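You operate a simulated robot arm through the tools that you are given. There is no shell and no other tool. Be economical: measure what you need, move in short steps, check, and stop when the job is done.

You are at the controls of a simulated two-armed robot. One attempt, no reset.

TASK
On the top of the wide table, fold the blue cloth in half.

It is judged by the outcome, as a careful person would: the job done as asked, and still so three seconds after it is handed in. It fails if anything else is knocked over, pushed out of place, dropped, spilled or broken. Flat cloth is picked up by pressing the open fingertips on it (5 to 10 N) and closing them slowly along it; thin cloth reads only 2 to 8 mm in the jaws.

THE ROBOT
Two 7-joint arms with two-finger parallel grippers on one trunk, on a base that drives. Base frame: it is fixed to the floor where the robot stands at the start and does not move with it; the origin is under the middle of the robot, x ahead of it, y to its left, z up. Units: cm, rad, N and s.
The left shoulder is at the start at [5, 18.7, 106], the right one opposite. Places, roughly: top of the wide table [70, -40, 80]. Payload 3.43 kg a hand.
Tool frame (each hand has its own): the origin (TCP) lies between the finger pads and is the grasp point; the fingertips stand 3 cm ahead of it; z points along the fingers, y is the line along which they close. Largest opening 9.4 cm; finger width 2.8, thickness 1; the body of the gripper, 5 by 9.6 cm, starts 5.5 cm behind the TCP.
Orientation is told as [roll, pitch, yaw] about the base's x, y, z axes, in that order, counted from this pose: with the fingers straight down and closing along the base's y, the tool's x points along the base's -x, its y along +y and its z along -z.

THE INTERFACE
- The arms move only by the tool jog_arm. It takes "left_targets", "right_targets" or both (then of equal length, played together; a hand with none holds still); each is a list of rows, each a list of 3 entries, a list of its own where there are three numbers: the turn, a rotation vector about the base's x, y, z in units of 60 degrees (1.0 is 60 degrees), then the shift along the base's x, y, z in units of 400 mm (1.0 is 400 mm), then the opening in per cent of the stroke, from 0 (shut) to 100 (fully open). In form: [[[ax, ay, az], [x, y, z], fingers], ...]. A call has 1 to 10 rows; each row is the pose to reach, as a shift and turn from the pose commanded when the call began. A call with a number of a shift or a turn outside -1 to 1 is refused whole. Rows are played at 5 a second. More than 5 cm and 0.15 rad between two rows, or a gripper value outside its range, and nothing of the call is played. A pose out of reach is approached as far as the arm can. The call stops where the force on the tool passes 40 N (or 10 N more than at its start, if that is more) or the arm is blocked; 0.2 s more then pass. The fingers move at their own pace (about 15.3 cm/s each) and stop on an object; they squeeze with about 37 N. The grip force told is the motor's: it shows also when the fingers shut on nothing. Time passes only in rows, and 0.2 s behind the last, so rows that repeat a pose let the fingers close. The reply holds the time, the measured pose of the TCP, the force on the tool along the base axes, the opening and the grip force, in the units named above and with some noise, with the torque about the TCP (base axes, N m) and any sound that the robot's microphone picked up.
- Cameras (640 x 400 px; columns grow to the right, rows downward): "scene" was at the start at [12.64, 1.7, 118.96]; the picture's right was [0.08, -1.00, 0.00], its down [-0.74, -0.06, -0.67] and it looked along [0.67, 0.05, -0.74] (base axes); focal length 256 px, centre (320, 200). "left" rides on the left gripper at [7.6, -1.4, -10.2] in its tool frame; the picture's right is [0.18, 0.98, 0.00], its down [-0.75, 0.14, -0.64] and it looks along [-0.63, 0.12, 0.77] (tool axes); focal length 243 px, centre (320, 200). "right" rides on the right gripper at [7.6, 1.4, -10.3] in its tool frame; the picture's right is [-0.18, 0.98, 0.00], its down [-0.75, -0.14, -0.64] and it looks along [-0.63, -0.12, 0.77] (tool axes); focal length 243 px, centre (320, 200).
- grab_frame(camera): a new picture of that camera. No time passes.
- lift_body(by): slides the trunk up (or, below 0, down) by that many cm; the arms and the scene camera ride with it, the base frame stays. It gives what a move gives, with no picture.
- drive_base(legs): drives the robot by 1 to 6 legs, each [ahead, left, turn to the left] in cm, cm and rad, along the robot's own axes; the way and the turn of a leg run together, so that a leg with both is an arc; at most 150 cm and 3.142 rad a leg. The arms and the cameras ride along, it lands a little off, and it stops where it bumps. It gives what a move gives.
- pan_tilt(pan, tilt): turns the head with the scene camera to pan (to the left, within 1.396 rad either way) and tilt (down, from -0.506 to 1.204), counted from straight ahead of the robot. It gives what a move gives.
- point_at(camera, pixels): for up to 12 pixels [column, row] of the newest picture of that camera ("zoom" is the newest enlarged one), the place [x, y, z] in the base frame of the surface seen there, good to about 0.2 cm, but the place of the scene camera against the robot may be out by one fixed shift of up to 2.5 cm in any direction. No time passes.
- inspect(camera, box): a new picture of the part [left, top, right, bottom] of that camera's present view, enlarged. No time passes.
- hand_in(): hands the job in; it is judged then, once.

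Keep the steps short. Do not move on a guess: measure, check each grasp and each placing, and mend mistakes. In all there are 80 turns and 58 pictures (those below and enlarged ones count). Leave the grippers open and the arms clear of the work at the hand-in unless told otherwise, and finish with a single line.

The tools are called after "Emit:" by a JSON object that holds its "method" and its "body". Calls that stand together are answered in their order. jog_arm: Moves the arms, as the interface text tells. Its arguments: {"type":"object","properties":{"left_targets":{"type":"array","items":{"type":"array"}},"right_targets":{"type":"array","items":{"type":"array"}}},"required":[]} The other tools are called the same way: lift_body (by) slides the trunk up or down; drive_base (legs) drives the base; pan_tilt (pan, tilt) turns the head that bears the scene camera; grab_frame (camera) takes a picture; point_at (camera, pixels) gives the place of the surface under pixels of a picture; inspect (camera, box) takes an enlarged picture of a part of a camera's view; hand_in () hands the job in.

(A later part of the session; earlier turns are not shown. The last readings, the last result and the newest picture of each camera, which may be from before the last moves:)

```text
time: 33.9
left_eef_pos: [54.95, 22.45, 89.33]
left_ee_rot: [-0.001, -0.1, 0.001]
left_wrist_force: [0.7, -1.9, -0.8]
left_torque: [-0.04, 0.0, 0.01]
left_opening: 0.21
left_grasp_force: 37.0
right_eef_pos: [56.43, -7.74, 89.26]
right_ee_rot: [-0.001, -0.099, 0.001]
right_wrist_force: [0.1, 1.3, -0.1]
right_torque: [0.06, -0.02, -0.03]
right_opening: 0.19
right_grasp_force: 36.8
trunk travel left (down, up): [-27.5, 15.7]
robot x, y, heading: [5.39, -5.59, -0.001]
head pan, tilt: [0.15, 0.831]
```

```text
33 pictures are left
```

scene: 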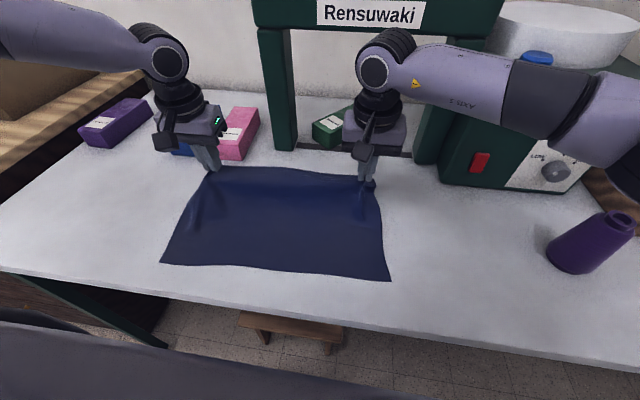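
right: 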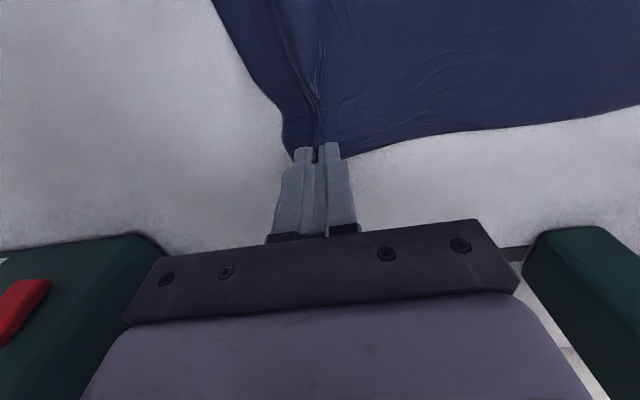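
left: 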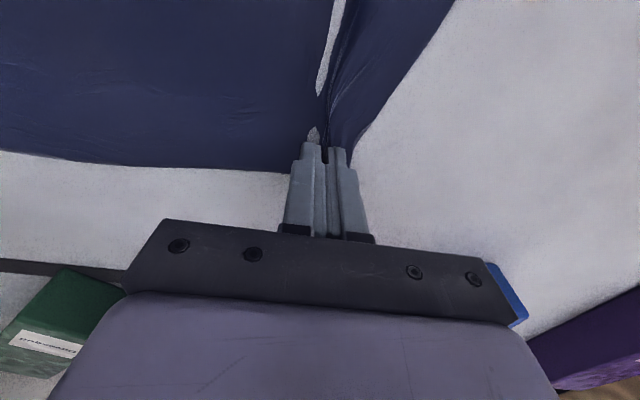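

Both corners are up with the edge taut and straight between the hands. I'll continue the arc to the top.

Emit:
{"method": "jog_arm", "body": {"left_targets": [[[0, -0.048, 0], [-0.03, 0, 0.032], 0], [[0, -0.096, 0], [-0.065, 0, 0.059], 0], [[0, -0.144, 0], [-0.104, 0, 0.08], 0], [[0, -0.191, 0], [-0.146, 0, 0.096], 0], [[0, -0.239, 0], [-0.189, 0, 0.105], 0], [[0, -0.287, 0], [-0.234, 0, 0.108], 0]], "right_targets": [[[0, -0.048, 0], [-0.03, 0, 0.032], 0], [[0, -0.096, 0], [-0.065, 0, 0.059], 0], [[0, -0.144, 0], [-0.104, 0, 0.08], 0], [[0, -0.191, 0], [-0.146, 0, 0.096], 0], [[0, -0.239, 0], [-0.189, 0, 0.105], 0], [[0, -0.287, 0], [-0.234, 0, 0.108], 0]]}}

Emit:
{"method": "grab_frame", "body": {"camera": "scene"}}

```text
time: 35.3
left_eef_pos: [45.71, 22.61, 93.59]
left_ee_rot: [-0.002, -0.402, 0.003]
left_wrist_force: [0.4, -1.4, 0.6]
left_torque: [-0.01, -0.03, -0.03]
left_opening: 0.21
left_grasp_force: 36.9
right_eef_pos: [47.12, -7.63, 93.68]
right_ee_rot: [-0.001, -0.401, 0.0]
right_wrist_force: [-0.7, 2.0, -0.2]
right_torque: [0.04, 0.0, 0.02]
right_opening: 0.24
right_grasp_force: 37.2
trunk travel left (down, up): [-27.5, 15.7]
robot x, y, heading: [5.54, -6.04, 0.0]
head pan, tilt: [0.15, 0.831]
```

```text
32 pictures are left
```

scene: 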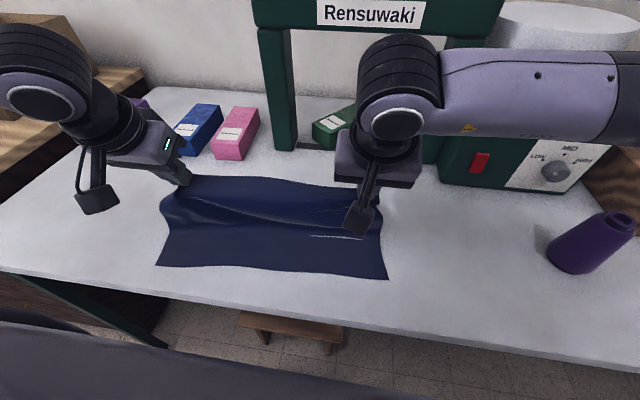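

The cloth now stands upright, hanging from both hands. I'll continue over toward the near edge with a bit more tilt and pause partway.

Emit:
{"method": "jog_arm", "body": {"left_targets": [[[0, -0.032, 0], [-0.041, 0, -0.004], 0], [[0, -0.064, 0], [-0.082, 0, -0.014], 0], [[0, -0.096, 0], [-0.12, 0, -0.03], 0], [[0, -0.127, 0], [-0.156, 0, -0.051], 0], [[0, -0.159, 0], [-0.188, 0, -0.077], 0], [[0, -0.191, 0], [-0.215, 0, -0.106], 0]], "right_targets": [[[0, -0.032, 0], [-0.041, 0, -0.004], 0], [[0, -0.064, 0], [-0.082, 0, -0.014], 0], [[0, -0.096, 0], [-0.12, 0, -0.03], 0], [[0, -0.127, 0], [-0.156, 0, -0.051], 0], [[0, -0.159, 0], [-0.188, 0, -0.077], 0], [[0, -0.191, 0], [-0.215, 0, -0.106], 0]]}}

Emit:
{"method": "grab_frame", "body": {"camera": "scene"}}

Emit:
{"method": "grab_frame", "body": {"camera": "left"}}

Emit:
{"method": "grab_frame", "body": {"camera": "right"}}

```text
time: 36.7
left_eef_pos: [42.67, 23.76, 89.2]
left_ee_rot: [-0.01, -0.603, 0.0]
left_wrist_force: [-1.9, -17.4, 0.6]
left_torque: [-0.42, 0.07, -0.28]
left_opening: 0.24
left_grasp_force: 37.0
left hand out of reach, approached as far as the arm can: row 4, 5, 6
right_eef_pos: [38.69, -7.5, 89.4]
right_ee_rot: [0.005, -0.601, 0.001]
right_wrist_force: [1.5, 17.0, -0.8]
right_torque: [0.42, -0.06, 0.29]
right_opening: 0.21
right_grasp_force: 37.4
trunk travel left (down, up): [-27.5, 15.7]
robot x, y, heading: [5.77, -5.7, 0.001]
head pan, tilt: [0.15, 0.831]
```

```text
31 pictures are left
```

scene: 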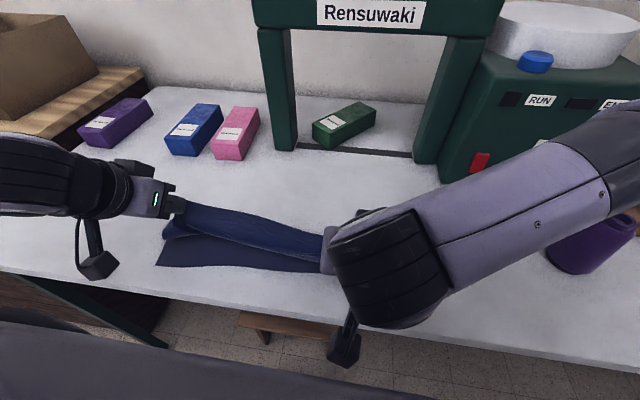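

```text
30 pictures are left
```

left: 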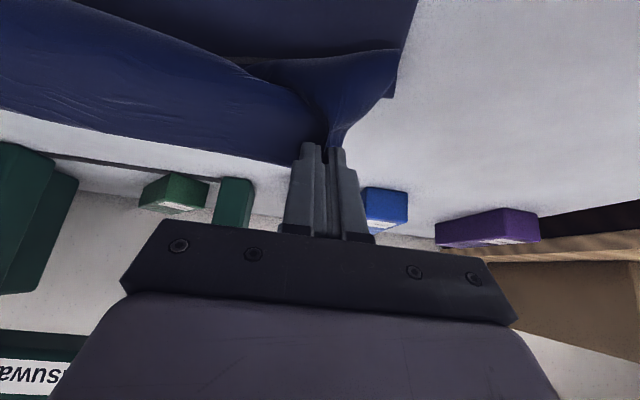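

```text
29 pictures are left
```

right: 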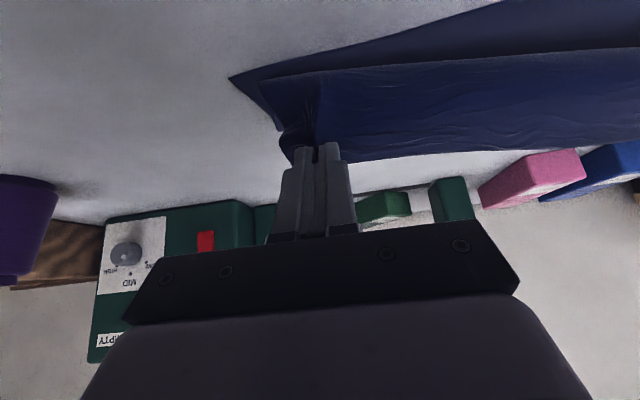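

The left arm hits an inward limit at x = 42.7 while the right went on to 38.7, so the cloth is pulled with 17 N. I'll first level the hands by bringing the right back out 5.3 cm.

Emit:
{"method": "jog_arm", "body": {"left_targets": [[[0, 0, 0], [0.01, -0.01, 0], 0], [[0, 0, 0], [0.02, -0.03, 0], 0], [[0, 0, 0], [0.02, -0.03, 0], 0]], "right_targets": [[[0, 0, 0], [0.07, 0, 0], 0], [[0, 0, 0], [0.153, 0, 0], 0], [[0, 0, 0], [0.153, 0, 0], 0]]}}

```text
time: 37.5
left_eef_pos: [43.35, 22.63, 89.18]
left_ee_rot: [0.0, -0.602, 0.002]
left_wrist_force: [-0.5, -3.6, -0.1]
left_torque: [-0.1, -0.03, -0.07]
left_opening: 0.19
left_grasp_force: 36.9
right_eef_pos: [44.69, -7.77, 89.27]
right_ee_rot: [-0.005, -0.599, 0.0]
right_wrist_force: [-0.8, 5.0, -0.2]
right_torque: [0.15, 0.02, 0.07]
right_opening: 0.18
right_grasp_force: 37.0
trunk travel left (down, up): [-27.5, 15.7]
robot x, y, heading: [5.62, -5.96, -0.002]
head pan, tilt: [0.15, 0.831]
```

The hands are level again with light tension. I'll lower both 4 cm, then carry the edge the remaining 8.2 cm by backing the base away.

Emit:
{"method": "jog_arm", "body": {"left_targets": [[[0, 0, 0], [0, 0, -0.03], 0], [[0, 0, 0], [0, 0, -0.06], 0], [[0, 0, 0], [0, 0, -0.1], 0]], "right_targets": [[[0, 0, 0], [0, 0, -0.03], 0], [[0, 0, 0], [0, 0, -0.06], 0], [[0, 0, 0], [0, 0, -0.1], 0]]}}

Emit:
{"method": "drive_base", "body": {"legs": [[-4, 0, 0], [-4, 0, 0]]}}

Emit:
{"method": "grab_frame", "body": {"camera": "scene"}}

Emit:
{"method": "grab_frame", "body": {"camera": "left"}}

Emit:
{"method": "grab_frame", "body": {"camera": "right"}}

```text
time: 38.3
left_eef_pos: [43.56, 22.56, 85.19]
left_ee_rot: [0.0, -0.603, 0.001]
left_wrist_force: [-1.0, -2.5, 0.5]
left_torque: [-0.09, -0.05, -0.06]
left_opening: 0.22
left_grasp_force: 37.0
right_eef_pos: [44.58, -7.65, 85.31]
right_ee_rot: [-0.002, -0.599, -0.001]
right_wrist_force: [-0.2, 2.1, -0.1]
right_torque: [0.07, -0.02, 0.04]
right_opening: 0.19
right_grasp_force: 36.9
trunk travel left (down, up): [-27.5, 15.7]
robot x, y, heading: [5.49, -5.77, -0.003]
head pan, tilt: [0.15, 0.831]
```

```text
time: 39.7
left_eef_pos: [35.56, 22.66, 85.26]
left_ee_rot: [-0.003, -0.603, 0.002]
left_wrist_force: [-0.1, -3.3, 1.1]
left_torque: [-0.05, -0.02, -0.05]
left_opening: 0.2
left_grasp_force: 37.0
right_eef_pos: [36.66, -7.7, 85.32]
right_ee_rot: [-0.001, -0.6, 0.002]
right_wrist_force: [-0.3, 2.1, -0.8]
right_torque: [0.09, -0.02, 0.03]
right_opening: 0.17
right_grasp_force: 36.7
trunk travel left (down, up): [-27.5, 15.7]
robot x, y, heading: [-2.4, -5.83, 0.004]
head pan, tilt: [0.15, 0.831]
```

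```text
28 pictures are left
```

scene: 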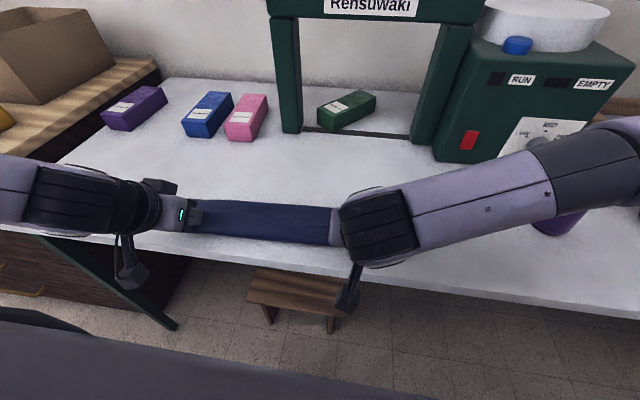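

```text
27 pictures are left
```

left: 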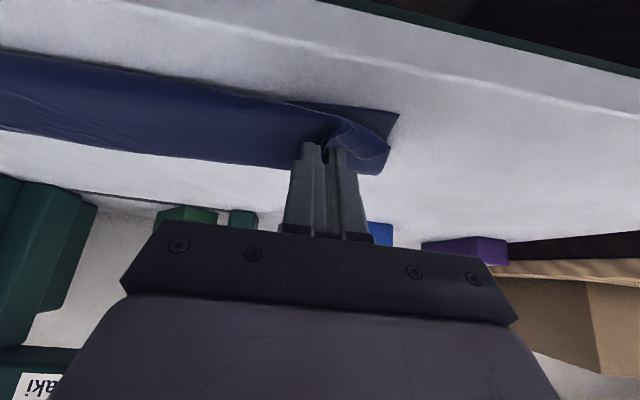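

```text
26 pictures are left
```

right: 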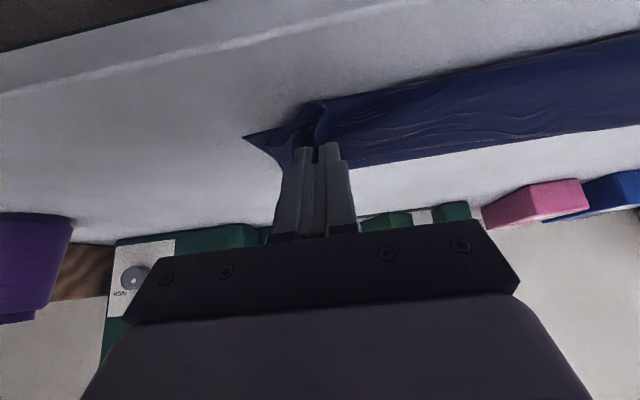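

The far edge is now over the near edge. The lower layer's near corners show at (398,113) in the left view and (245,137) in the right view. I'll measure the alignment before laying it down.

Emit:
{"method": "point_at", "body": {"camera": "left", "pixels": [[396, 114], [335, 104], [250, 98], [100, 68], [325, 140], [380, 170], [200, 165]]}}

Emit:
{"method": "point_at", "body": {"camera": "right", "pixels": [[248, 137], [290, 118], [325, 107], [420, 85], [560, 60], [310, 145], [450, 145], [275, 160]]}}

```text
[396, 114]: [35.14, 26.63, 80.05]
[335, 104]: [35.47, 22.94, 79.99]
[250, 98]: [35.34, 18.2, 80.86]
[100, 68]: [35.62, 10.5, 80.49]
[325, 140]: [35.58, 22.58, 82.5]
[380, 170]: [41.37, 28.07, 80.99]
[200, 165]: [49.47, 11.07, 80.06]
```

```text
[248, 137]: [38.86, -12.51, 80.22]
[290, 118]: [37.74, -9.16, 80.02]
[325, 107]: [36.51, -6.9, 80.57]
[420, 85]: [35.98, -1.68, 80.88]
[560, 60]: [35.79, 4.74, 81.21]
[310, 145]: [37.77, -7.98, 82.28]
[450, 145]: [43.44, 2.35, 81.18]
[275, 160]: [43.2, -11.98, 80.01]
```

The upper edge overhangs the lower one by about 1 cm on the right and 0.4 cm on the left. I'll shift outward by those amounts while laying the corners down.

Emit:
{"method": "jog_arm", "body": {"left_targets": [[[0, 0, 0], [0.005, 0, -0.02], 0], [[0, 0, 0], [0.01, 0, -0.04], 0], [[0, 0, 0], [0.01, 0, -0.054], 0], [[0, 0, 0], [0.01, 0, -0.054], 0]], "right_targets": [[[0, 0, 0], [0.01, 0, -0.02], 0], [[0, 0, 0], [0.02, 0, -0.04], 0], [[0, 0, 0], [0.02, 0, -0.056], 0], [[0, 0, 0], [0.02, 0, -0.056], 0]]}}

Emit:
{"method": "grab_frame", "body": {"camera": "left"}}

Emit:
{"method": "grab_frame", "body": {"camera": "right"}}

```text
time: 40.7
left_eef_pos: [36.01, 22.47, 83.39]
left_ee_rot: [0.001, -0.612, -0.001]
left_wrist_force: [-0.3, -0.9, 23.1]
left_torque: [0.08, -0.11, -0.01]
left_opening: 0.2
left_grasp_force: 36.8
right_eef_pos: [37.55, -7.78, 83.67]
right_ee_rot: [0.003, -0.613, -0.003]
right_wrist_force: [2.7, 1.2, 30.5]
right_torque: [-0.1, -0.14, 0.05]
right_opening: 0.2
right_grasp_force: 36.9
trunk travel left (down, up): [-27.5, 15.7]
robot x, y, heading: [-2.82, -5.98, 0.0]
head pan, tilt: [0.15, 0.831]
```

```text
25 pictures are left
```

left: 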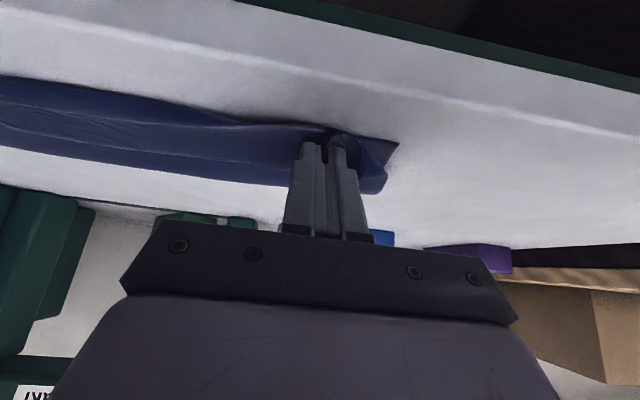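

```text
24 pictures are left
```

right: 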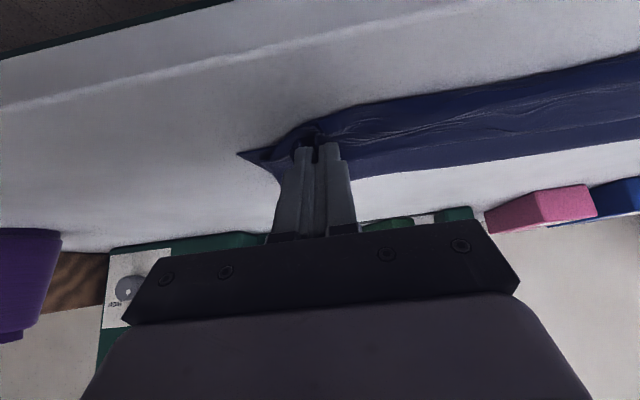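

The corners rest on the table, pressed a bit hard (23 and 30 N). I'll ease up 0.4 cm, then open the fingers slightly and check the release.

Emit:
{"method": "jog_arm", "body": {"left_targets": [[[0, 0, 0], [0, 0, 0.008], 0], [[0, 0, 0], [0, 0, 0.008], 5], [[0, 0, 0], [0, 0, 0.008], 10], [[0, 0, 0], [0, 0, 0.008], 16], [[0, 0, 0], [0, 0, 0.008], 22], [[0, 0, 0], [0, 0, 0.008], 22]], "right_targets": [[[0, 0, 0], [0, 0, 0.01], 0], [[0, 0, 0], [0, 0, 0.01], 5], [[0, 0, 0], [0, 0, 0.01], 10], [[0, 0, 0], [0, 0, 0.01], 16], [[0, 0, 0], [0, 0, 0.01], 22], [[0, 0, 0], [0, 0, 0.01], 22]]}}

Emit:
{"method": "grab_frame", "body": {"camera": "left"}}

Emit:
{"method": "grab_frame", "body": {"camera": "right"}}

```text
time: 42.1
left_eef_pos: [35.78, 22.53, 83.62]
left_ee_rot: [-0.002, -0.607, 0.003]
left_wrist_force: [-1.6, 0.9, 21.9]
left_torque: [0.02, -0.1, 0.04]
left_opening: 1.52
left_grasp_force: 0.0
right_eef_pos: [37.26, -7.69, 83.48]
right_ee_rot: [0.001, -0.6, 0.003]
right_wrist_force: [0.0, 5.4, 10.4]
right_torque: [-0.04, -0.07, 0.02]
right_opening: 1.82
right_grasp_force: 0.1
trunk travel left (down, up): [-27.5, 15.7]
robot x, y, heading: [-2.46, -6.35, 0.004]
head pan, tilt: [0.15, 0.831]
```

```text
23 pictures are left
```

left: 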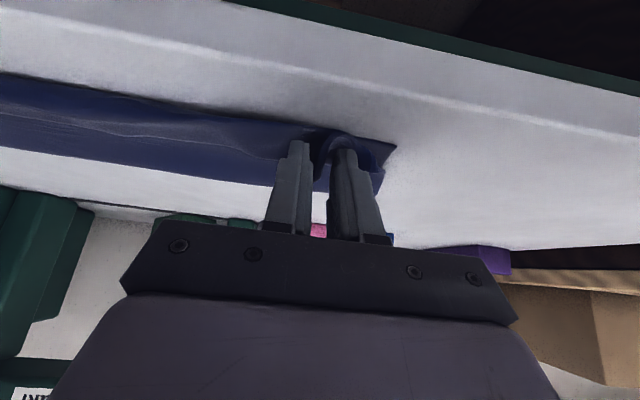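

```text
22 pictures are left
```

right: 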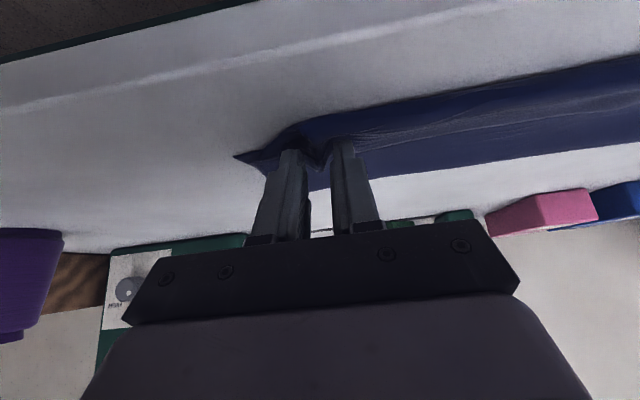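

The grip is released. I'll withdraw both hands slowly back along the finger direction.

Emit:
{"method": "jog_arm", "body": {"left_targets": [[[0, 0, 0], [-0.004, 0, 0.012], 24], [[0, 0, 0], [-0.014, 0, 0.025], 24], [[0, 0, 0], [-0.028, 0, 0.045], 24], [[0, 0, 0], [-0.05, 0, 0.08], 24], [[0, 0, 0], [-0.07, 0, 0.13], 24], [[0, 0, 0], [-0.07, 0, 0.2], 24]], "right_targets": [[[0, 0, 0], [-0.004, 0, 0.012], 24], [[0, 0, 0], [-0.014, 0, 0.025], 24], [[0, 0, 0], [-0.028, 0, 0.045], 24], [[0, 0, 0], [-0.05, 0, 0.08], 24], [[0, 0, 0], [-0.07, 0, 0.13], 24], [[0, 0, 0], [-0.07, 0, 0.2], 24]]}}

Emit:
{"method": "grab_frame", "body": {"camera": "left"}}

Emit:
{"method": "grab_frame", "body": {"camera": "right"}}

Emit:
{"method": "grab_frame", "body": {"camera": "scene"}}

```text
time: 43.5
left_eef_pos: [34.89, 23.02, 91.52]
left_ee_rot: [-0.002, -0.6, 0.0]
left_wrist_force: [-0.6, -0.6, 0.0]
left_torque: [0.02, 0.05, 0.0]
left_opening: 2.27
left_grasp_force: 0.0
left hand out of reach, approached as far as the arm can: row 4, 5, 6
right_eef_pos: [34.49, -7.74, 91.69]
right_ee_rot: [-0.003, -0.6, 0.003]
right_wrist_force: [0.0, 0.6, -0.9]
right_torque: [-0.04, 0.01, 0.02]
right_opening: 2.26
right_grasp_force: 0.1
trunk travel left (down, up): [-27.5, 15.7]
robot x, y, heading: [-2.59, -5.86, -0.006]
head pan, tilt: [0.15, 0.831]
```

```text
21 pictures are left
```

left: 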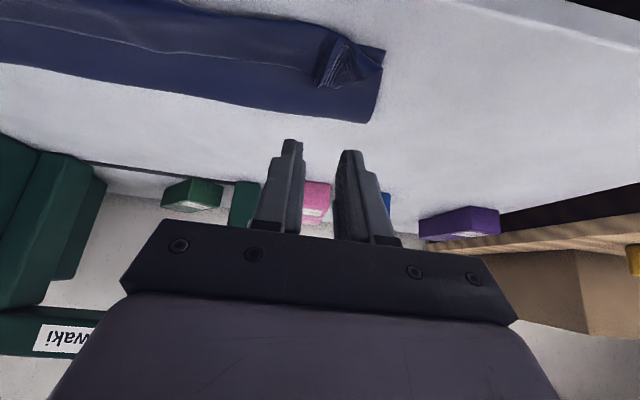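

```text
20 pictures are left
```

right: 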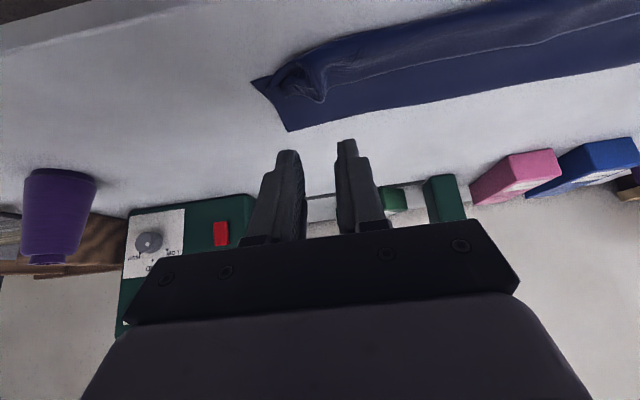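

```text
19 pictures are left
```

scene: 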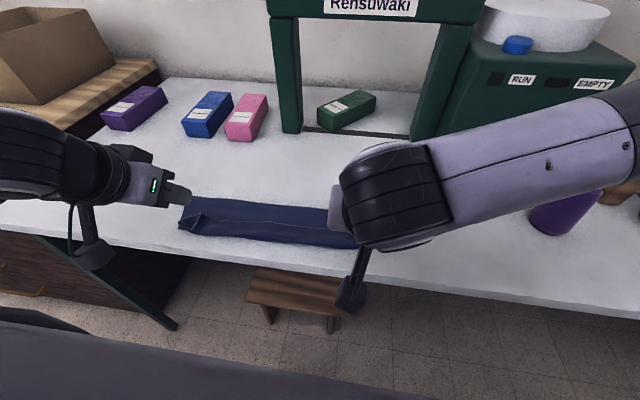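

The cloth is folded, with a small raised tuck left at each pinched corner. I'll undo the tilt, raise the hands clear and look closely.

Emit:
{"method": "jog_arm", "body": {"left_targets": [[[0, 0.13, 0], [0, 0.03, 0.06], 24], [[0, 0.26, 0], [0, 0.07, 0.12], 24], [[0, 0.39, 0], [0, 0.12, 0.18], 24], [[0, 0.52, 0], [0, 0.17, 0.24], 24], [[0, 0.57, 0], [0, 0.25, 0.26], 24]], "right_targets": [[[0, 0.13, 0], [0, -0.04, 0.06], 24], [[0, 0.26, 0], [0, -0.09, 0.12], 24], [[0, 0.39, 0], [0, -0.14, 0.18], 24], [[0, 0.52, 0], [0, -0.2, 0.24], 24], [[0, 0.57, 0], [0, -0.3, 0.24], 24]]}}

Emit:
{"method": "inspect", "body": {"camera": "scene", "box": [150, 160, 430, 290]}}

```text
time: 44.7
left_eef_pos: [34.88, 32.9, 101.98]
left_ee_rot: [-0.001, -0.003, 0.001]
left_wrist_force: [0.0, -0.1, 0.7]
left_torque: [-0.02, -0.04, 0.01]
left_opening: 2.26
left_grasp_force: 0.1
right_eef_pos: [34.73, -19.71, 101.08]
right_ee_rot: [0.0, 0.001, 0.002]
right_wrist_force: [-0.5, -0.5, -0.4]
right_torque: [-0.01, 0.0, 0.01]
right_opening: 2.27
right_grasp_force: 0.1
trunk travel left (down, up): [-27.5, 15.7]
robot x, y, heading: [-2.39, -6.01, 0.006]
head pan, tilt: [0.15, 0.831]
```

```text
2.29 times, centred on (290, 225) of scene
```

zoom: 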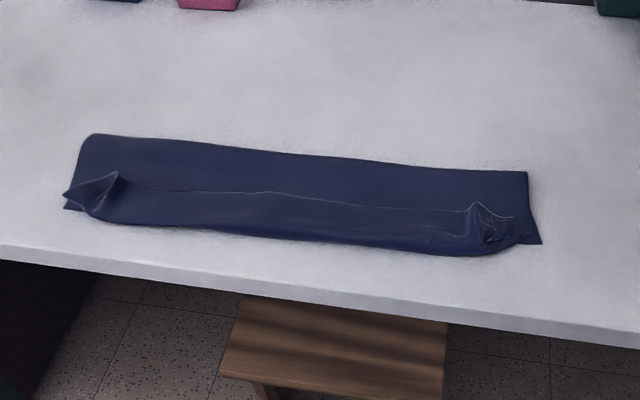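

A line runs along the upper layer, roughly (130,188) to (480,208) in the zoomed view, with tucks at its ends. I'll measure it to find out whether it's the free edge or just a crease.

Emit:
{"method": "point_at", "body": {"camera": "zoom", "pixels": [[300, 152], [300, 185], [300, 200], [300, 215], [300, 238], [300, 255], [118, 173], [475, 205], [85, 140], [525, 172], [540, 243], [66, 208]]}}

Emit:
{"method": "inspect", "body": {"camera": "scene", "box": [170, 210, 270, 270]}}

Emit:
{"method": "inspect", "body": {"camera": "scene", "box": [310, 220, 410, 282]}}

```text
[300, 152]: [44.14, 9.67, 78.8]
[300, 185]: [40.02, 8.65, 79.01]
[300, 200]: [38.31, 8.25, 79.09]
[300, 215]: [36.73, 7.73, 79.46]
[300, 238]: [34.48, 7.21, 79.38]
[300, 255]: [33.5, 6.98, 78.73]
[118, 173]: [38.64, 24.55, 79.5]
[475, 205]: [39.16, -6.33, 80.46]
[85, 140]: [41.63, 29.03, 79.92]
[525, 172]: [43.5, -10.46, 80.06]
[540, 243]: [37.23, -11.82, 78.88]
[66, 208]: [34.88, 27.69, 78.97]
```

```text
6.40 times, centred on (220, 240) of scene
```

zoom: 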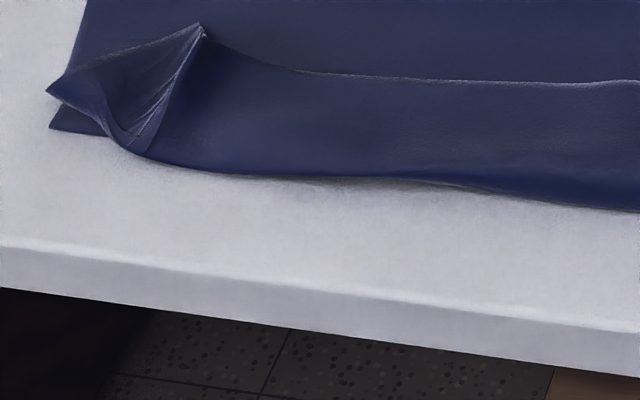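

```text
6.40 times, centred on (360, 251) of scene
```

zoom: 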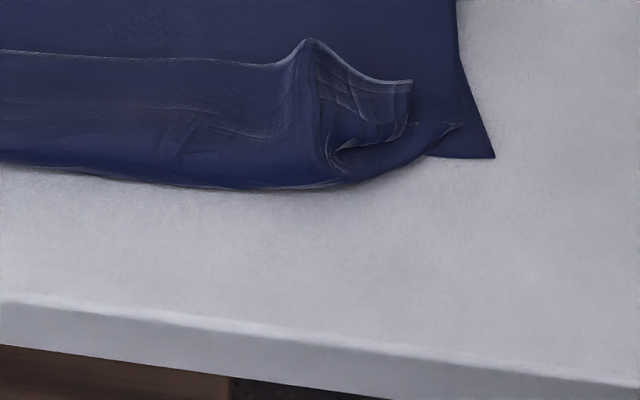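

The line is the free edge. It lies turned back on top as a hem about 4 cm deep, and the crease is at x ≈ 45 where it should be near 47.4. So it isn't a proper half fold yet. The tucks stand up and are easy to pinch. I'll back the base 2 cm for better inward reach, then bring the hands over the two tucks to re-grip the free edge.

Emit:
{"method": "drive_base", "body": {"legs": [[-2, 0, 0]]}}

Emit:
{"method": "jog_arm", "body": {"left_targets": [[[0, 0, 0], [0.038, -0.057, -0.081], 35], [[0, 0, 0], [0.076, -0.114, -0.162], 35], [[0, 0, 0], [0.114, -0.171, -0.243], 35], [[0, 0, 0], [0.1525, -0.2275, -0.325], 35], [[0, 0, 0], [0.1525, -0.2275, -0.325], 35]], "right_targets": [[[0, 0, 0], [0.042, 0.078, -0.075], 35], [[0, 0, 0], [0.084, 0.156, -0.15], 35], [[0, 0, 0], [0.127, 0.234, -0.225], 35], [[0, 0, 0], [0.17, 0.312, -0.3], 35], [[0, 0, 0], [0.17, 0.312, -0.3], 35]]}}

Emit:
{"method": "grab_frame", "body": {"camera": "left"}}

Emit:
{"method": "grab_frame", "body": {"camera": "right"}}

```text
time: 45.5
left_eef_pos: [32.84, 33.09, 101.89]
left_ee_rot: [-0.002, -0.004, 0.001]
left_wrist_force: [-0.5, -0.2, -0.1]
left_torque: [0.05, 0.0, 0.02]
left_opening: 2.27
left_grasp_force: 0.1
right_eef_pos: [32.57, -19.73, 101.14]
right_ee_rot: [-0.001, -0.004, 0.0]
right_wrist_force: [0.8, 1.0, 1.1]
right_torque: [-0.02, -0.03, -0.02]
right_opening: 2.27
right_grasp_force: 0.0
trunk travel left (down, up): [-27.5, 15.7]
robot x, y, heading: [-4.49, -5.78, -0.002]
head pan, tilt: [0.15, 0.831]
```

```text
time: 46.7
left_eef_pos: [38.96, 23.87, 88.92]
left_ee_rot: [-0.002, -0.007, 0.003]
left_wrist_force: [0.0, -0.4, 0.4]
left_torque: [0.04, 0.02, 0.01]
left_opening: 3.28
left_grasp_force: 0.1
right_eef_pos: [39.55, -7.29, 89.02]
right_ee_rot: [0.0, -0.004, 0.002]
right_wrist_force: [0.6, 0.9, 0.1]
right_torque: [0.02, -0.02, -0.02]
right_opening: 3.3
right_grasp_force: 0.2
trunk travel left (down, up): [-27.5, 15.7]
robot x, y, heading: [-4.36, -5.89, -0.0]
head pan, tilt: [0.15, 0.831]
```

```text
15 pictures are left
```

left: 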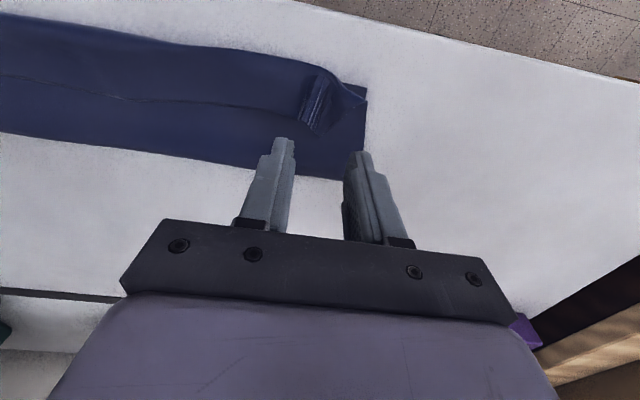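

```text
14 pictures are left
```

right: 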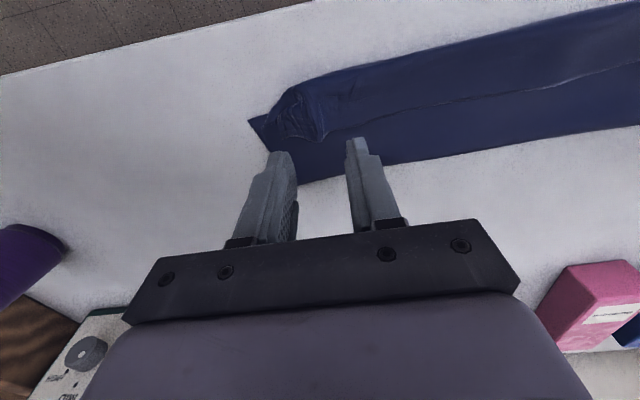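

I'll measure the tucks, the free edge and the crease with the hand cameras.

Emit:
{"method": "point_at", "body": {"camera": "left", "pixels": [[311, 130], [318, 110], [325, 78], [300, 118], [250, 108], [364, 92], [250, 165], [250, 52], [345, 105], [330, 128]]}}

Emit:
{"method": "point_at", "body": {"camera": "right", "pixels": [[320, 137], [308, 115], [298, 92], [275, 133], [350, 116], [252, 122], [400, 104], [400, 155], [400, 65], [290, 135]]}}

```text
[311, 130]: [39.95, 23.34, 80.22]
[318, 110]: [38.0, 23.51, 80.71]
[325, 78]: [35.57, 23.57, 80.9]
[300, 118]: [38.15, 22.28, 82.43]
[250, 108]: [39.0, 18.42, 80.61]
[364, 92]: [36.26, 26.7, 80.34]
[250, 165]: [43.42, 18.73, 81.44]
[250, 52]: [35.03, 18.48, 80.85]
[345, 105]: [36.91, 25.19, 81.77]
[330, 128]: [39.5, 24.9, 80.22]
```

```text
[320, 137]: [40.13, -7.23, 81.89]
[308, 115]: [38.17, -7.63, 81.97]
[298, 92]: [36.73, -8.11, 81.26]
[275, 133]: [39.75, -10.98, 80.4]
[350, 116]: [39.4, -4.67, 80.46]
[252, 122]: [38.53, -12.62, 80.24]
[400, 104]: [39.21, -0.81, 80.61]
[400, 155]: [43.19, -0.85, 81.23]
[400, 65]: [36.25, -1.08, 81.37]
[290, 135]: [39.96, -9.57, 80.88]
```

The right tuck stands to z ≈ 82 at y ≈ -7.4, and the left to ≈ 82.4 at y ≈ 22.3 to 25. I'll lower the tips around each tuck, just above the lower layers, and close slowly.

Emit:
{"method": "jog_arm", "body": {"left_targets": [[[0, 0, 0], [-0.005, -0.01, -0.04], 45], [[0, 0, 0], [-0.005, -0.01, -0.09], 45], [[0, 0, 0], [-0.005, -0.01, -0.126], 45], [[0, 0, 0], [-0.005, -0.01, -0.126], 34], [[0, 0, 0], [-0.005, -0.01, -0.126], 26], [[0, 0, 0], [-0.005, -0.01, -0.126], 18], [[0, 0, 0], [-0.005, -0.01, -0.126], 10], [[0, 0, 0], [-0.005, -0.01, -0.126], 0], [[0, 0, 0], [-0.005, -0.01, -0.126], 0]], "right_targets": [[[0, 0, 0], [-0.015, -0.005, -0.04], 42], [[0, 0, 0], [-0.015, -0.005, -0.09], 42], [[0, 0, 0], [-0.015, -0.005, -0.128], 42], [[0, 0, 0], [-0.015, -0.005, -0.128], 34], [[0, 0, 0], [-0.015, -0.005, -0.128], 26], [[0, 0, 0], [-0.015, -0.005, -0.128], 18], [[0, 0, 0], [-0.015, -0.005, -0.128], 10], [[0, 0, 0], [-0.015, -0.005, -0.128], 0], [[0, 0, 0], [-0.015, -0.005, -0.128], 0]]}}

```text
time: 48.7
left_eef_pos: [38.83, 23.39, 83.88]
left_ee_rot: [-0.003, -0.005, 0.001]
left_wrist_force: [0.7, -7.4, 0.6]
left_torque: [-0.19, 0.01, 0.09]
left_opening: 0.2
left_grasp_force: 37.1
right_eef_pos: [38.94, -7.38, 84.04]
right_ee_rot: [0.001, -0.003, 0.001]
right_wrist_force: [-0.5, 7.4, 0.7]
right_torque: [0.19, -0.01, 0.07]
right_opening: 0.25
right_grasp_force: 36.6
trunk travel left (down, up): [-27.5, 15.7]
robot x, y, heading: [-4.73, -5.77, 0.004]
head pan, tilt: [0.15, 0.831]
```

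Both tucks are gripped (2.0 and 2.5 mm), and the edge between the hands is taut at 7 N. I'll ease the tension slightly and lift the free edge up and away in an arc until the flap stands over x ≈ 49.

Emit:
{"method": "jog_arm", "body": {"left_targets": [[[0, 0, 0], [0.005, -0.006, 0.05], 0], [[0, 0, 0], [0.015, -0.006, 0.1], 0], [[0, 0, 0], [0.04, -0.006, 0.15], 0], [[0, 0, 0], [0.08, -0.006, 0.195], 0], [[0, 0, 0], [0.125, -0.006, 0.225], 0], [[0, 0, 0], [0.175, -0.006, 0.2425], 0], [[0, 0, 0], [0.225, -0.006, 0.245], 0], [[0, 0, 0], [0.2675, -0.006, 0.225], 0]], "right_targets": [[[0, 0, 0], [0.005, 0.006, 0.05], 0], [[0, 0, 0], [0.015, 0.006, 0.1], 0], [[0, 0, 0], [0.04, 0.006, 0.15], 0], [[0, 0, 0], [0.08, 0.006, 0.195], 0], [[0, 0, 0], [0.125, 0.006, 0.225], 0], [[0, 0, 0], [0.175, 0.006, 0.2425], 0], [[0, 0, 0], [0.225, 0.006, 0.245], 0], [[0, 0, 0], [0.2675, 0.006, 0.225], 0]]}}

Emit:
{"method": "grab_frame", "body": {"camera": "scene"}}

```text
time: 50.5
left_eef_pos: [49.5, 23.29, 92.74]
left_ee_rot: [-0.004, -0.005, 0.001]
left_wrist_force: [0.5, -2.9, -0.1]
left_torque: [-0.08, -0.01, 0.06]
left_opening: 0.22
left_grasp_force: 36.6
right_eef_pos: [49.47, -7.13, 93.09]
right_ee_rot: [0.0, -0.001, 0.002]
right_wrist_force: [-0.1, 2.6, -0.3]
right_torque: [0.06, 0.04, -0.04]
right_opening: 0.24
right_grasp_force: 37.0
trunk travel left (down, up): [-27.5, 15.7]
robot x, y, heading: [-4.96, -6.04, 0.001]
head pan, tilt: [0.15, 0.831]
```

```text
13 pictures are left
```

scene: 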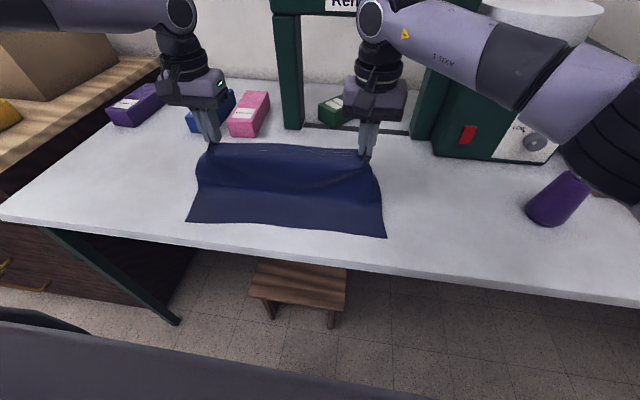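

The flap is open again, with its edge straight between the hands. I'll measure the near edge of the lower layer.

Emit:
{"method": "point_at", "body": {"camera": "scene", "pixels": [[190, 218], [384, 234], [285, 227], [200, 219], [370, 233], [285, 190], [285, 175], [285, 152], [285, 160]]}}

```text
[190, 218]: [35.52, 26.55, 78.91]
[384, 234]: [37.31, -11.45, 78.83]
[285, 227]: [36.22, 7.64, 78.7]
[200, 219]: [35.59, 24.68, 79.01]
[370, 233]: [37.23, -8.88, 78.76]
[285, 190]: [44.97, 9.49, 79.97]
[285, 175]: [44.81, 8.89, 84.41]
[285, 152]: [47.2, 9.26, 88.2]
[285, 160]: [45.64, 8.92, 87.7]
```

With the camera offset included, the lower layer's near edge runs from about (36.4, left) to (38.2, right), so the crease belongs at x ≈ 46.9 left and 48.6 right. I'll swing the edge over on a taut 10 cm arc about that crease, with the fingers tilting as it goes, and stop partway.

Emit:
{"method": "jog_arm", "body": {"left_targets": [[[0, -0.048, 0], [-0.034, 0, 0.0075], 0], [[0, -0.095, 0], [-0.0675, 0, 0.012], 0], [[0, -0.153, 0], [-0.1195, 0, 0.0065], 0], [[0, -0.21, 0], [-0.166, 0, -0.007], 0], [[0, -0.267, 0], [-0.211, 0, -0.0255], 0], [[0, -0.325, 0], [-0.25, 0, -0.052], 0], [[0, -0.382, 0], [-0.287, 0, -0.086], 0]], "right_targets": [[[0, -0.048, 0], [-0.0105, 0, 0], 0], [[0, -0.095, 0], [-0.024, 0, 0.005], 0], [[0, -0.153, 0], [-0.076, 0, -0.001], 0], [[0, -0.21, 0], [-0.123, 0, -0.014], 0], [[0, -0.267, 0], [-0.1675, 0, -0.033], 0], [[0, -0.325, 0], [-0.207, 0, -0.059], 0], [[0, -0.382, 0], [-0.2435, 0, -0.0935], 0]]}}

Emit:
{"method": "grab_frame", "body": {"camera": "left"}}

```text
time: 52.1
left_eef_pos: [38.07, 23.22, 89.35]
left_ee_rot: [-0.003, -0.407, 0.002]
left_wrist_force: [0.7, -3.0, 0.6]
left_torque: [-0.16, -0.05, 0.03]
left_opening: 0.21
left_grasp_force: 36.8
right_eef_pos: [39.84, -7.15, 89.27]
right_ee_rot: [0.002, -0.404, -0.001]
right_wrist_force: [-0.4, 2.8, -0.2]
right_torque: [0.08, 0.05, 0.07]
right_opening: 0.26
right_grasp_force: 37.0
trunk travel left (down, up): [-27.5, 15.7]
robot x, y, heading: [-4.49, -6.65, 0.002]
head pan, tilt: [0.15, 0.831]
```

```text
12 pictures are left
```

left: 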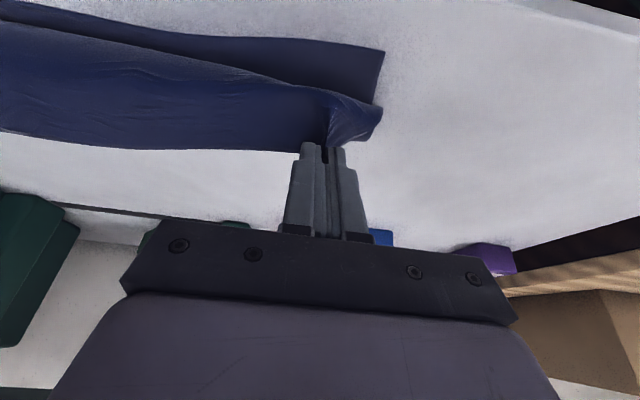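

The hands are in place. I'll measure the flap's outline to see whether a bulge still leads the edge.

Emit:
{"method": "point_at", "body": {"camera": "left", "pixels": [[260, 83], [260, 90], [180, 60], [100, 40], [260, 110], [260, 130], [260, 146], [180, 148], [380, 60], [260, 45], [180, 100], [325, 125]]}}

```text
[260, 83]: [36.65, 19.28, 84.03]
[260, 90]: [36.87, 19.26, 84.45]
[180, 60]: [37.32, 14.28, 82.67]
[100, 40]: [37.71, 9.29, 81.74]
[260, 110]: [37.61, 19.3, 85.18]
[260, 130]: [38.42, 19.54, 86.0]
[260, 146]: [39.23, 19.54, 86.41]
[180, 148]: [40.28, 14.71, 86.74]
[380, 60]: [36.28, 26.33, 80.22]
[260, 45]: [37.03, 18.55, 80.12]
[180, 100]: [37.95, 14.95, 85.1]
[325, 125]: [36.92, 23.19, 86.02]
```

The cloth hangs down from the edge and bulges ahead of it, at (36.7, z 84) with the edge at 39.2. That means the crease lies too near the robot, and laying it down would turn a hem back again. I'll swing the edge back outward and lower it to x ≈ 53, which lays the lower layer flat and lets me re-form the crease in the right place.

Emit:
{"method": "jog_arm", "body": {"left_targets": [[[0, 0, 0], [0.044, 0, 0.0525], 0], [[0, 0, 0], [0.119, 0, 0.09], 0], [[0, 0, 0], [0.2065, 0, 0.095], 0], [[0, 0, 0], [0.2565, 0, 0.0725], 0], [[0, 0, 0], [0.3065, 0, 0.0275], 0], [[0, 0, 0], [0.344, 0, -0.03], 0], [[0, 0, 0], [0.344, 0, -0.03], 0]], "right_targets": [[[0, 0, 0], [0.044, 0, 0.0525], 0], [[0, 0, 0], [0.119, 0, 0.09], 0], [[0, 0, 0], [0.2065, 0, 0.095], 0], [[0, 0, 0], [0.2565, 0, 0.0725], 0], [[0, 0, 0], [0.3065, 0, 0.0275], 0], [[0, 0, 0], [0.344, 0, -0.03], 0], [[0, 0, 0], [0.344, 0, -0.03], 0]]}}

Emit:
{"method": "grab_frame", "body": {"camera": "scene"}}

```text
time: 53.7
left_eef_pos: [51.93, 23.11, 88.21]
left_ee_rot: [-0.002, -0.405, 0.001]
left_wrist_force: [0.7, -3.5, 0.0]
left_torque: [-0.12, -0.03, -0.03]
left_opening: 0.19
left_grasp_force: 36.9
right_eef_pos: [53.54, -7.09, 87.99]
right_ee_rot: [-0.001, -0.403, 0.001]
right_wrist_force: [0.1, 3.6, -0.8]
right_torque: [0.06, 0.04, 0.08]
right_opening: 0.28
right_grasp_force: 36.9
trunk travel left (down, up): [-27.5, 15.7]
robot x, y, heading: [-4.28, -6.33, -0.001]
head pan, tilt: [0.15, 0.831]
```

```text
11 pictures are left
```

scene: 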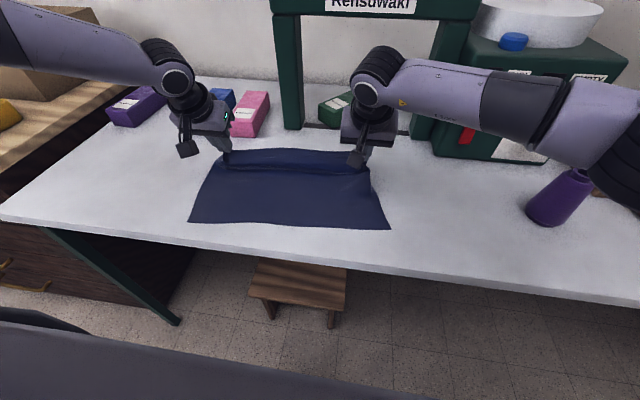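

The lower layer is laid out again. I'll measure the profile down the middle.

Emit:
{"method": "point_at", "body": {"camera": "scene", "pixels": [[290, 152], [290, 160], [290, 168], [290, 176], [290, 185], [290, 195], [290, 205], [290, 222], [192, 219], [386, 226]]}}

```text
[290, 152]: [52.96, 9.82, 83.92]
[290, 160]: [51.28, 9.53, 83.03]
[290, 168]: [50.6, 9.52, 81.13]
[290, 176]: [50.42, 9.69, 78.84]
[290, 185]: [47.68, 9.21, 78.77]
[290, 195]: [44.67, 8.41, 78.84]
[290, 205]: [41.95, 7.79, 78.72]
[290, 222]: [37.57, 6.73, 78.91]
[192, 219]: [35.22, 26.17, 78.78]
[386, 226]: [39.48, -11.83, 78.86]
```

The lower layer is flat out to x ≈ 51. Now I'll raise the edge to stand right above the intended crease and check it.

Emit:
{"method": "jog_arm", "body": {"left_targets": [[[0, 0, 0], [-0.04, 0, 0.051], 0], [[0, 0, 0], [-0.09, 0, 0.094], 0], [[0, 0, 0], [-0.1325, 0, 0.111], 0], [[0, -0.029, 0], [-0.167, 0, 0.1075], 0]], "right_targets": [[[0, 0, 0], [-0.04, 0, 0.051], 0], [[0, 0, 0], [-0.09, 0, 0.094], 0], [[0, 0, 0], [-0.1325, 0, 0.111], 0], [[0, -0.029, 0], [-0.167, 0, 0.1075], 0]]}}

Emit:
{"method": "grab_frame", "body": {"camera": "scene"}}

Emit:
{"method": "point_at", "body": {"camera": "scene", "pixels": [[290, 152], [290, 160], [290, 168], [290, 176], [290, 185], [290, 195], [290, 205], [290, 215], [290, 224], [192, 219]]}}

```text
time: 54.7
left_eef_pos: [45.19, 23.16, 92.37]
left_ee_rot: [-0.004, -0.436, 0.002]
left_wrist_force: [0.4, -4.6, 0.1]
left_torque: [-0.12, -0.04, -0.02]
left_opening: 0.22
left_grasp_force: 36.5
right_eef_pos: [46.89, -7.26, 92.34]
right_ee_rot: [0.0, -0.433, 0.001]
right_wrist_force: [-0.4, 4.3, -0.5]
right_torque: [0.1, -0.01, 0.12]
right_opening: 0.27
right_grasp_force: 36.5
trunk travel left (down, up): [-27.5, 15.7]
robot x, y, heading: [-4.37, -6.0, 0.001]
head pan, tilt: [0.15, 0.831]
```

```text
10 pictures are left
```

scene: 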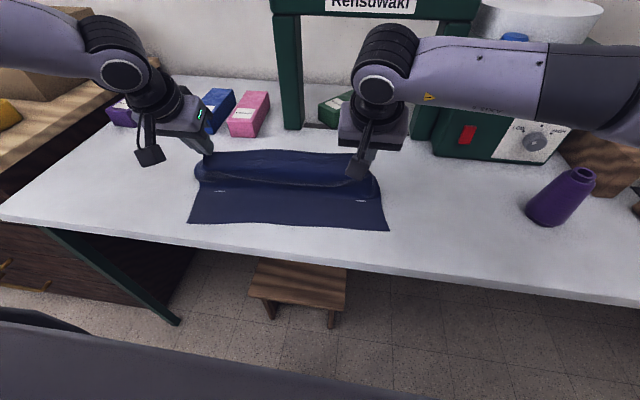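

```text
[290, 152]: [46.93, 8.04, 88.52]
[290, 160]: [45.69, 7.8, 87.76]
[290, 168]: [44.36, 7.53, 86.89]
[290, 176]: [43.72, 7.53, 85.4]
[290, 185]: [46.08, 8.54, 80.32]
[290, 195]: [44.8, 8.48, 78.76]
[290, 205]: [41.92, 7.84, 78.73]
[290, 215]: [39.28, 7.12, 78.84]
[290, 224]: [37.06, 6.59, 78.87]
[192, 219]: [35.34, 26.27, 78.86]
```

The profile explains it. My pinch, closing along y, makes the cloth leave the pads toward the robot, so a hem always rolls ahead of the edge. A pinch with the jaws turned 90° (closing along x) lets the cloth leave straight out of the fingertips, which suits this fold. So I'll lay the edge back down flat, release, and re-grip that way. First the edge goes back out and low, with a 3 cm forward drive.

Emit:
{"method": "jog_arm", "body": {"left_targets": [[[0, 0, 0], [0.05, 0, 0.004], 0], [[0, 0, 0], [0.1, 0, -0.035], 0], [[0, 0, 0], [0.1375, 0, -0.085], 0], [[0, 0, 0], [0.1625, 0, -0.135], 0], [[0, 0, 0], [0.1675, 0, -0.175], 0]], "right_targets": [[[0, 0, 0], [0.05, 0, 0.004], 0], [[0, 0, 0], [0.1, 0, -0.035], 0], [[0, 0, 0], [0.1375, 0, -0.085], 0], [[0, 0, 0], [0.1625, 0, -0.135], 0], [[0, 0, 0], [0.1675, 0, -0.175], 0]]}}

Emit:
{"method": "drive_base", "body": {"legs": [[3, 0, 0]]}}

```text
time: 55.9
left_eef_pos: [51.88, 23.32, 85.41]
left_ee_rot: [-0.002, -0.435, 0.001]
left_wrist_force: [1.4, -4.7, -0.4]
left_torque: [-0.14, 0.01, 0.01]
left_opening: 0.21
left_grasp_force: 36.9
right_eef_pos: [53.6, -7.15, 85.29]
right_ee_rot: [0.0, -0.434, 0.002]
right_wrist_force: [-1.2, 3.8, -0.6]
right_torque: [0.09, 0.0, 0.08]
right_opening: 0.27
right_grasp_force: 36.8
trunk travel left (down, up): [-27.5, 15.7]
robot x, y, heading: [-4.34, -5.87, 0.001]
head pan, tilt: [0.15, 0.831]
```

```text
time: 56.7
left_eef_pos: [54.9, 23.27, 85.54]
left_ee_rot: [-0.003, -0.436, 0.002]
left_wrist_force: [1.2, -4.8, -0.3]
left_torque: [-0.16, 0.02, -0.02]
left_opening: 0.23
left_grasp_force: 36.5
right_eef_pos: [56.68, -7.19, 85.43]
right_ee_rot: [0.001, -0.433, 0.002]
right_wrist_force: [-0.6, 3.9, -0.2]
right_torque: [0.09, 0.03, 0.09]
right_opening: 0.26
right_grasp_force: 36.3
trunk travel left (down, up): [-27.5, 15.7]
robot x, y, heading: [-1.43, -5.75, -0.0]
head pan, tilt: [0.15, 0.831]
```

The edge is near its flat position. I'll lower it to the table, open the fingers to spread the tucks, then rise.

Emit:
{"method": "jog_arm", "body": {"left_targets": [[[0, 0, 0], [0, 0, -0.025], 0], [[0, 0, 0], [0, 0, -0.045], 0], [[0, 0, 0], [0, 0, -0.045], 10], [[0, 0, 0], [0, 0, -0.045], 22], [[0, 0, 0], [0, 0, -0.045], 35], [[0, 0, 0], [0, 0, -0.03], 42], [[0, 0, 0], [-0.01, 0, 0], 42], [[0, 0, 0], [-0.03, 0, 0.06], 42], [[0, 0.14, 0], [-0.1, 0, 0.13], 42], [[0, 0.28, 0], [-0.17, 0, 0.2], 42]], "right_targets": [[[0, 0, 0], [0, 0, -0.025], 0], [[0, 0, 0], [0, 0, -0.045], 0], [[0, 0, 0], [0, 0, -0.045], 10], [[0, 0, 0], [0, 0, -0.045], 22], [[0, 0, 0], [0, 0, -0.045], 35], [[0, 0, 0], [0, 0, -0.03], 42], [[0, 0, 0], [-0.01, 0, 0], 42], [[0, 0, 0], [-0.03, 0, 0.06], 42], [[0, 0.14, 0], [-0.1, 0, 0.13], 42], [[0, 0.28, 0], [-0.17, 0, 0.2], 42]]}}

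Emit:
{"method": "grab_frame", "body": {"camera": "scene"}}

```text
time: 58.9
left_eef_pos: [47.98, 23.34, 93.47]
left_ee_rot: [-0.003, -0.141, 0.001]
left_wrist_force: [-0.4, 0.5, -0.1]
left_torque: [0.0, 0.02, 0.03]
left_opening: 3.95
left_grasp_force: 0.1
right_eef_pos: [49.69, -7.21, 93.41]
right_ee_rot: [-0.001, -0.137, 0.001]
right_wrist_force: [-1.0, -0.3, -0.6]
right_torque: [-0.02, -0.03, -0.02]
right_opening: 3.94
right_grasp_force: 0.0
trunk travel left (down, up): [-27.5, 15.7]
robot x, y, heading: [-1.82, -5.98, 0.006]
head pan, tilt: [0.15, 0.831]
```

```text
9 pictures are left
```

scene: 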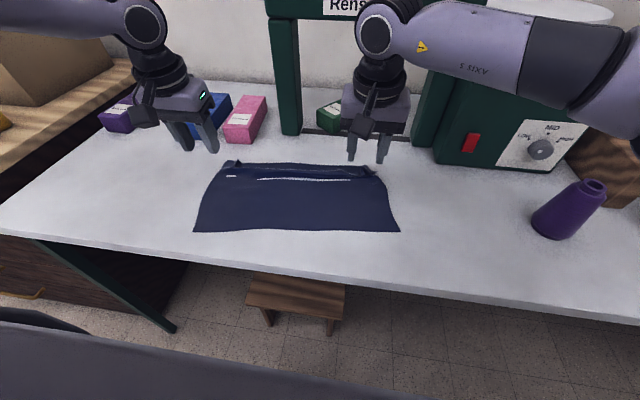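

The cloth is nearly flat again, with a raised roll along the far edge. I'll zoom in there.

Emit:
{"method": "inspect", "body": {"camera": "scene", "box": [190, 145, 410, 245]}}

```text
2.91 times, centred on (300, 195) of scene
```

zoom: 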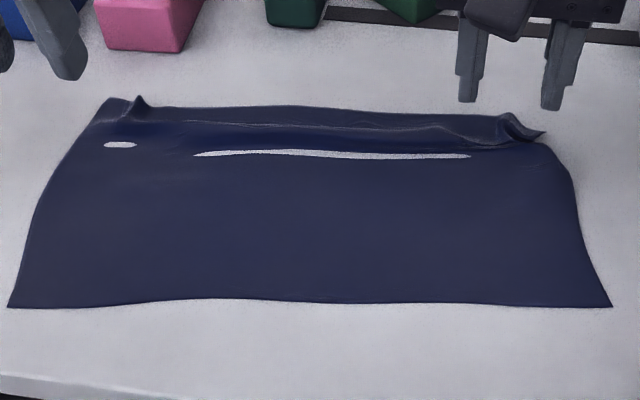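

Emit:
{"method": "point_at", "body": {"camera": "zoom", "pixels": [[320, 107], [320, 114], [320, 121], [320, 128], [320, 136], [320, 145], [320, 162], [140, 98], [112, 100], [508, 117], [543, 133], [10, 305]]}}

Emit:
{"method": "point_at", "body": {"camera": "zoom", "pixels": [[130, 107], [130, 120], [130, 135], [480, 118], [480, 128], [480, 140], [480, 150], [610, 304], [320, 301], [220, 105], [420, 112], [560, 165]]}}

```text
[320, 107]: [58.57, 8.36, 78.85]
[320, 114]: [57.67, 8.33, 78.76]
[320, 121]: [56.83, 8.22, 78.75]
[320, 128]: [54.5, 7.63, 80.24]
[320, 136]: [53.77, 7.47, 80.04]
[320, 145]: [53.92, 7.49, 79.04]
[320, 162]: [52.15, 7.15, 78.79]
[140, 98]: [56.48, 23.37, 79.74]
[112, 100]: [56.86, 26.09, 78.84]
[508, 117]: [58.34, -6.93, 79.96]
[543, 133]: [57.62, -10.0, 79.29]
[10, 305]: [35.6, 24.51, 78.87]
```

```text
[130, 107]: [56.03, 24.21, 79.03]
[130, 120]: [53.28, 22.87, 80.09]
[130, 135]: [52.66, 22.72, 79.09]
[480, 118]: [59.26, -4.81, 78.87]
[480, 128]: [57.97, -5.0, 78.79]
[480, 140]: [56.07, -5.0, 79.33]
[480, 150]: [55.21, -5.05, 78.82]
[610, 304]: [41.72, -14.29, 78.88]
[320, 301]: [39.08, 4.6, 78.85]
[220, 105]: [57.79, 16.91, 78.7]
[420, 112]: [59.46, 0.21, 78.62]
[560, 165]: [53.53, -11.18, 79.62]
```

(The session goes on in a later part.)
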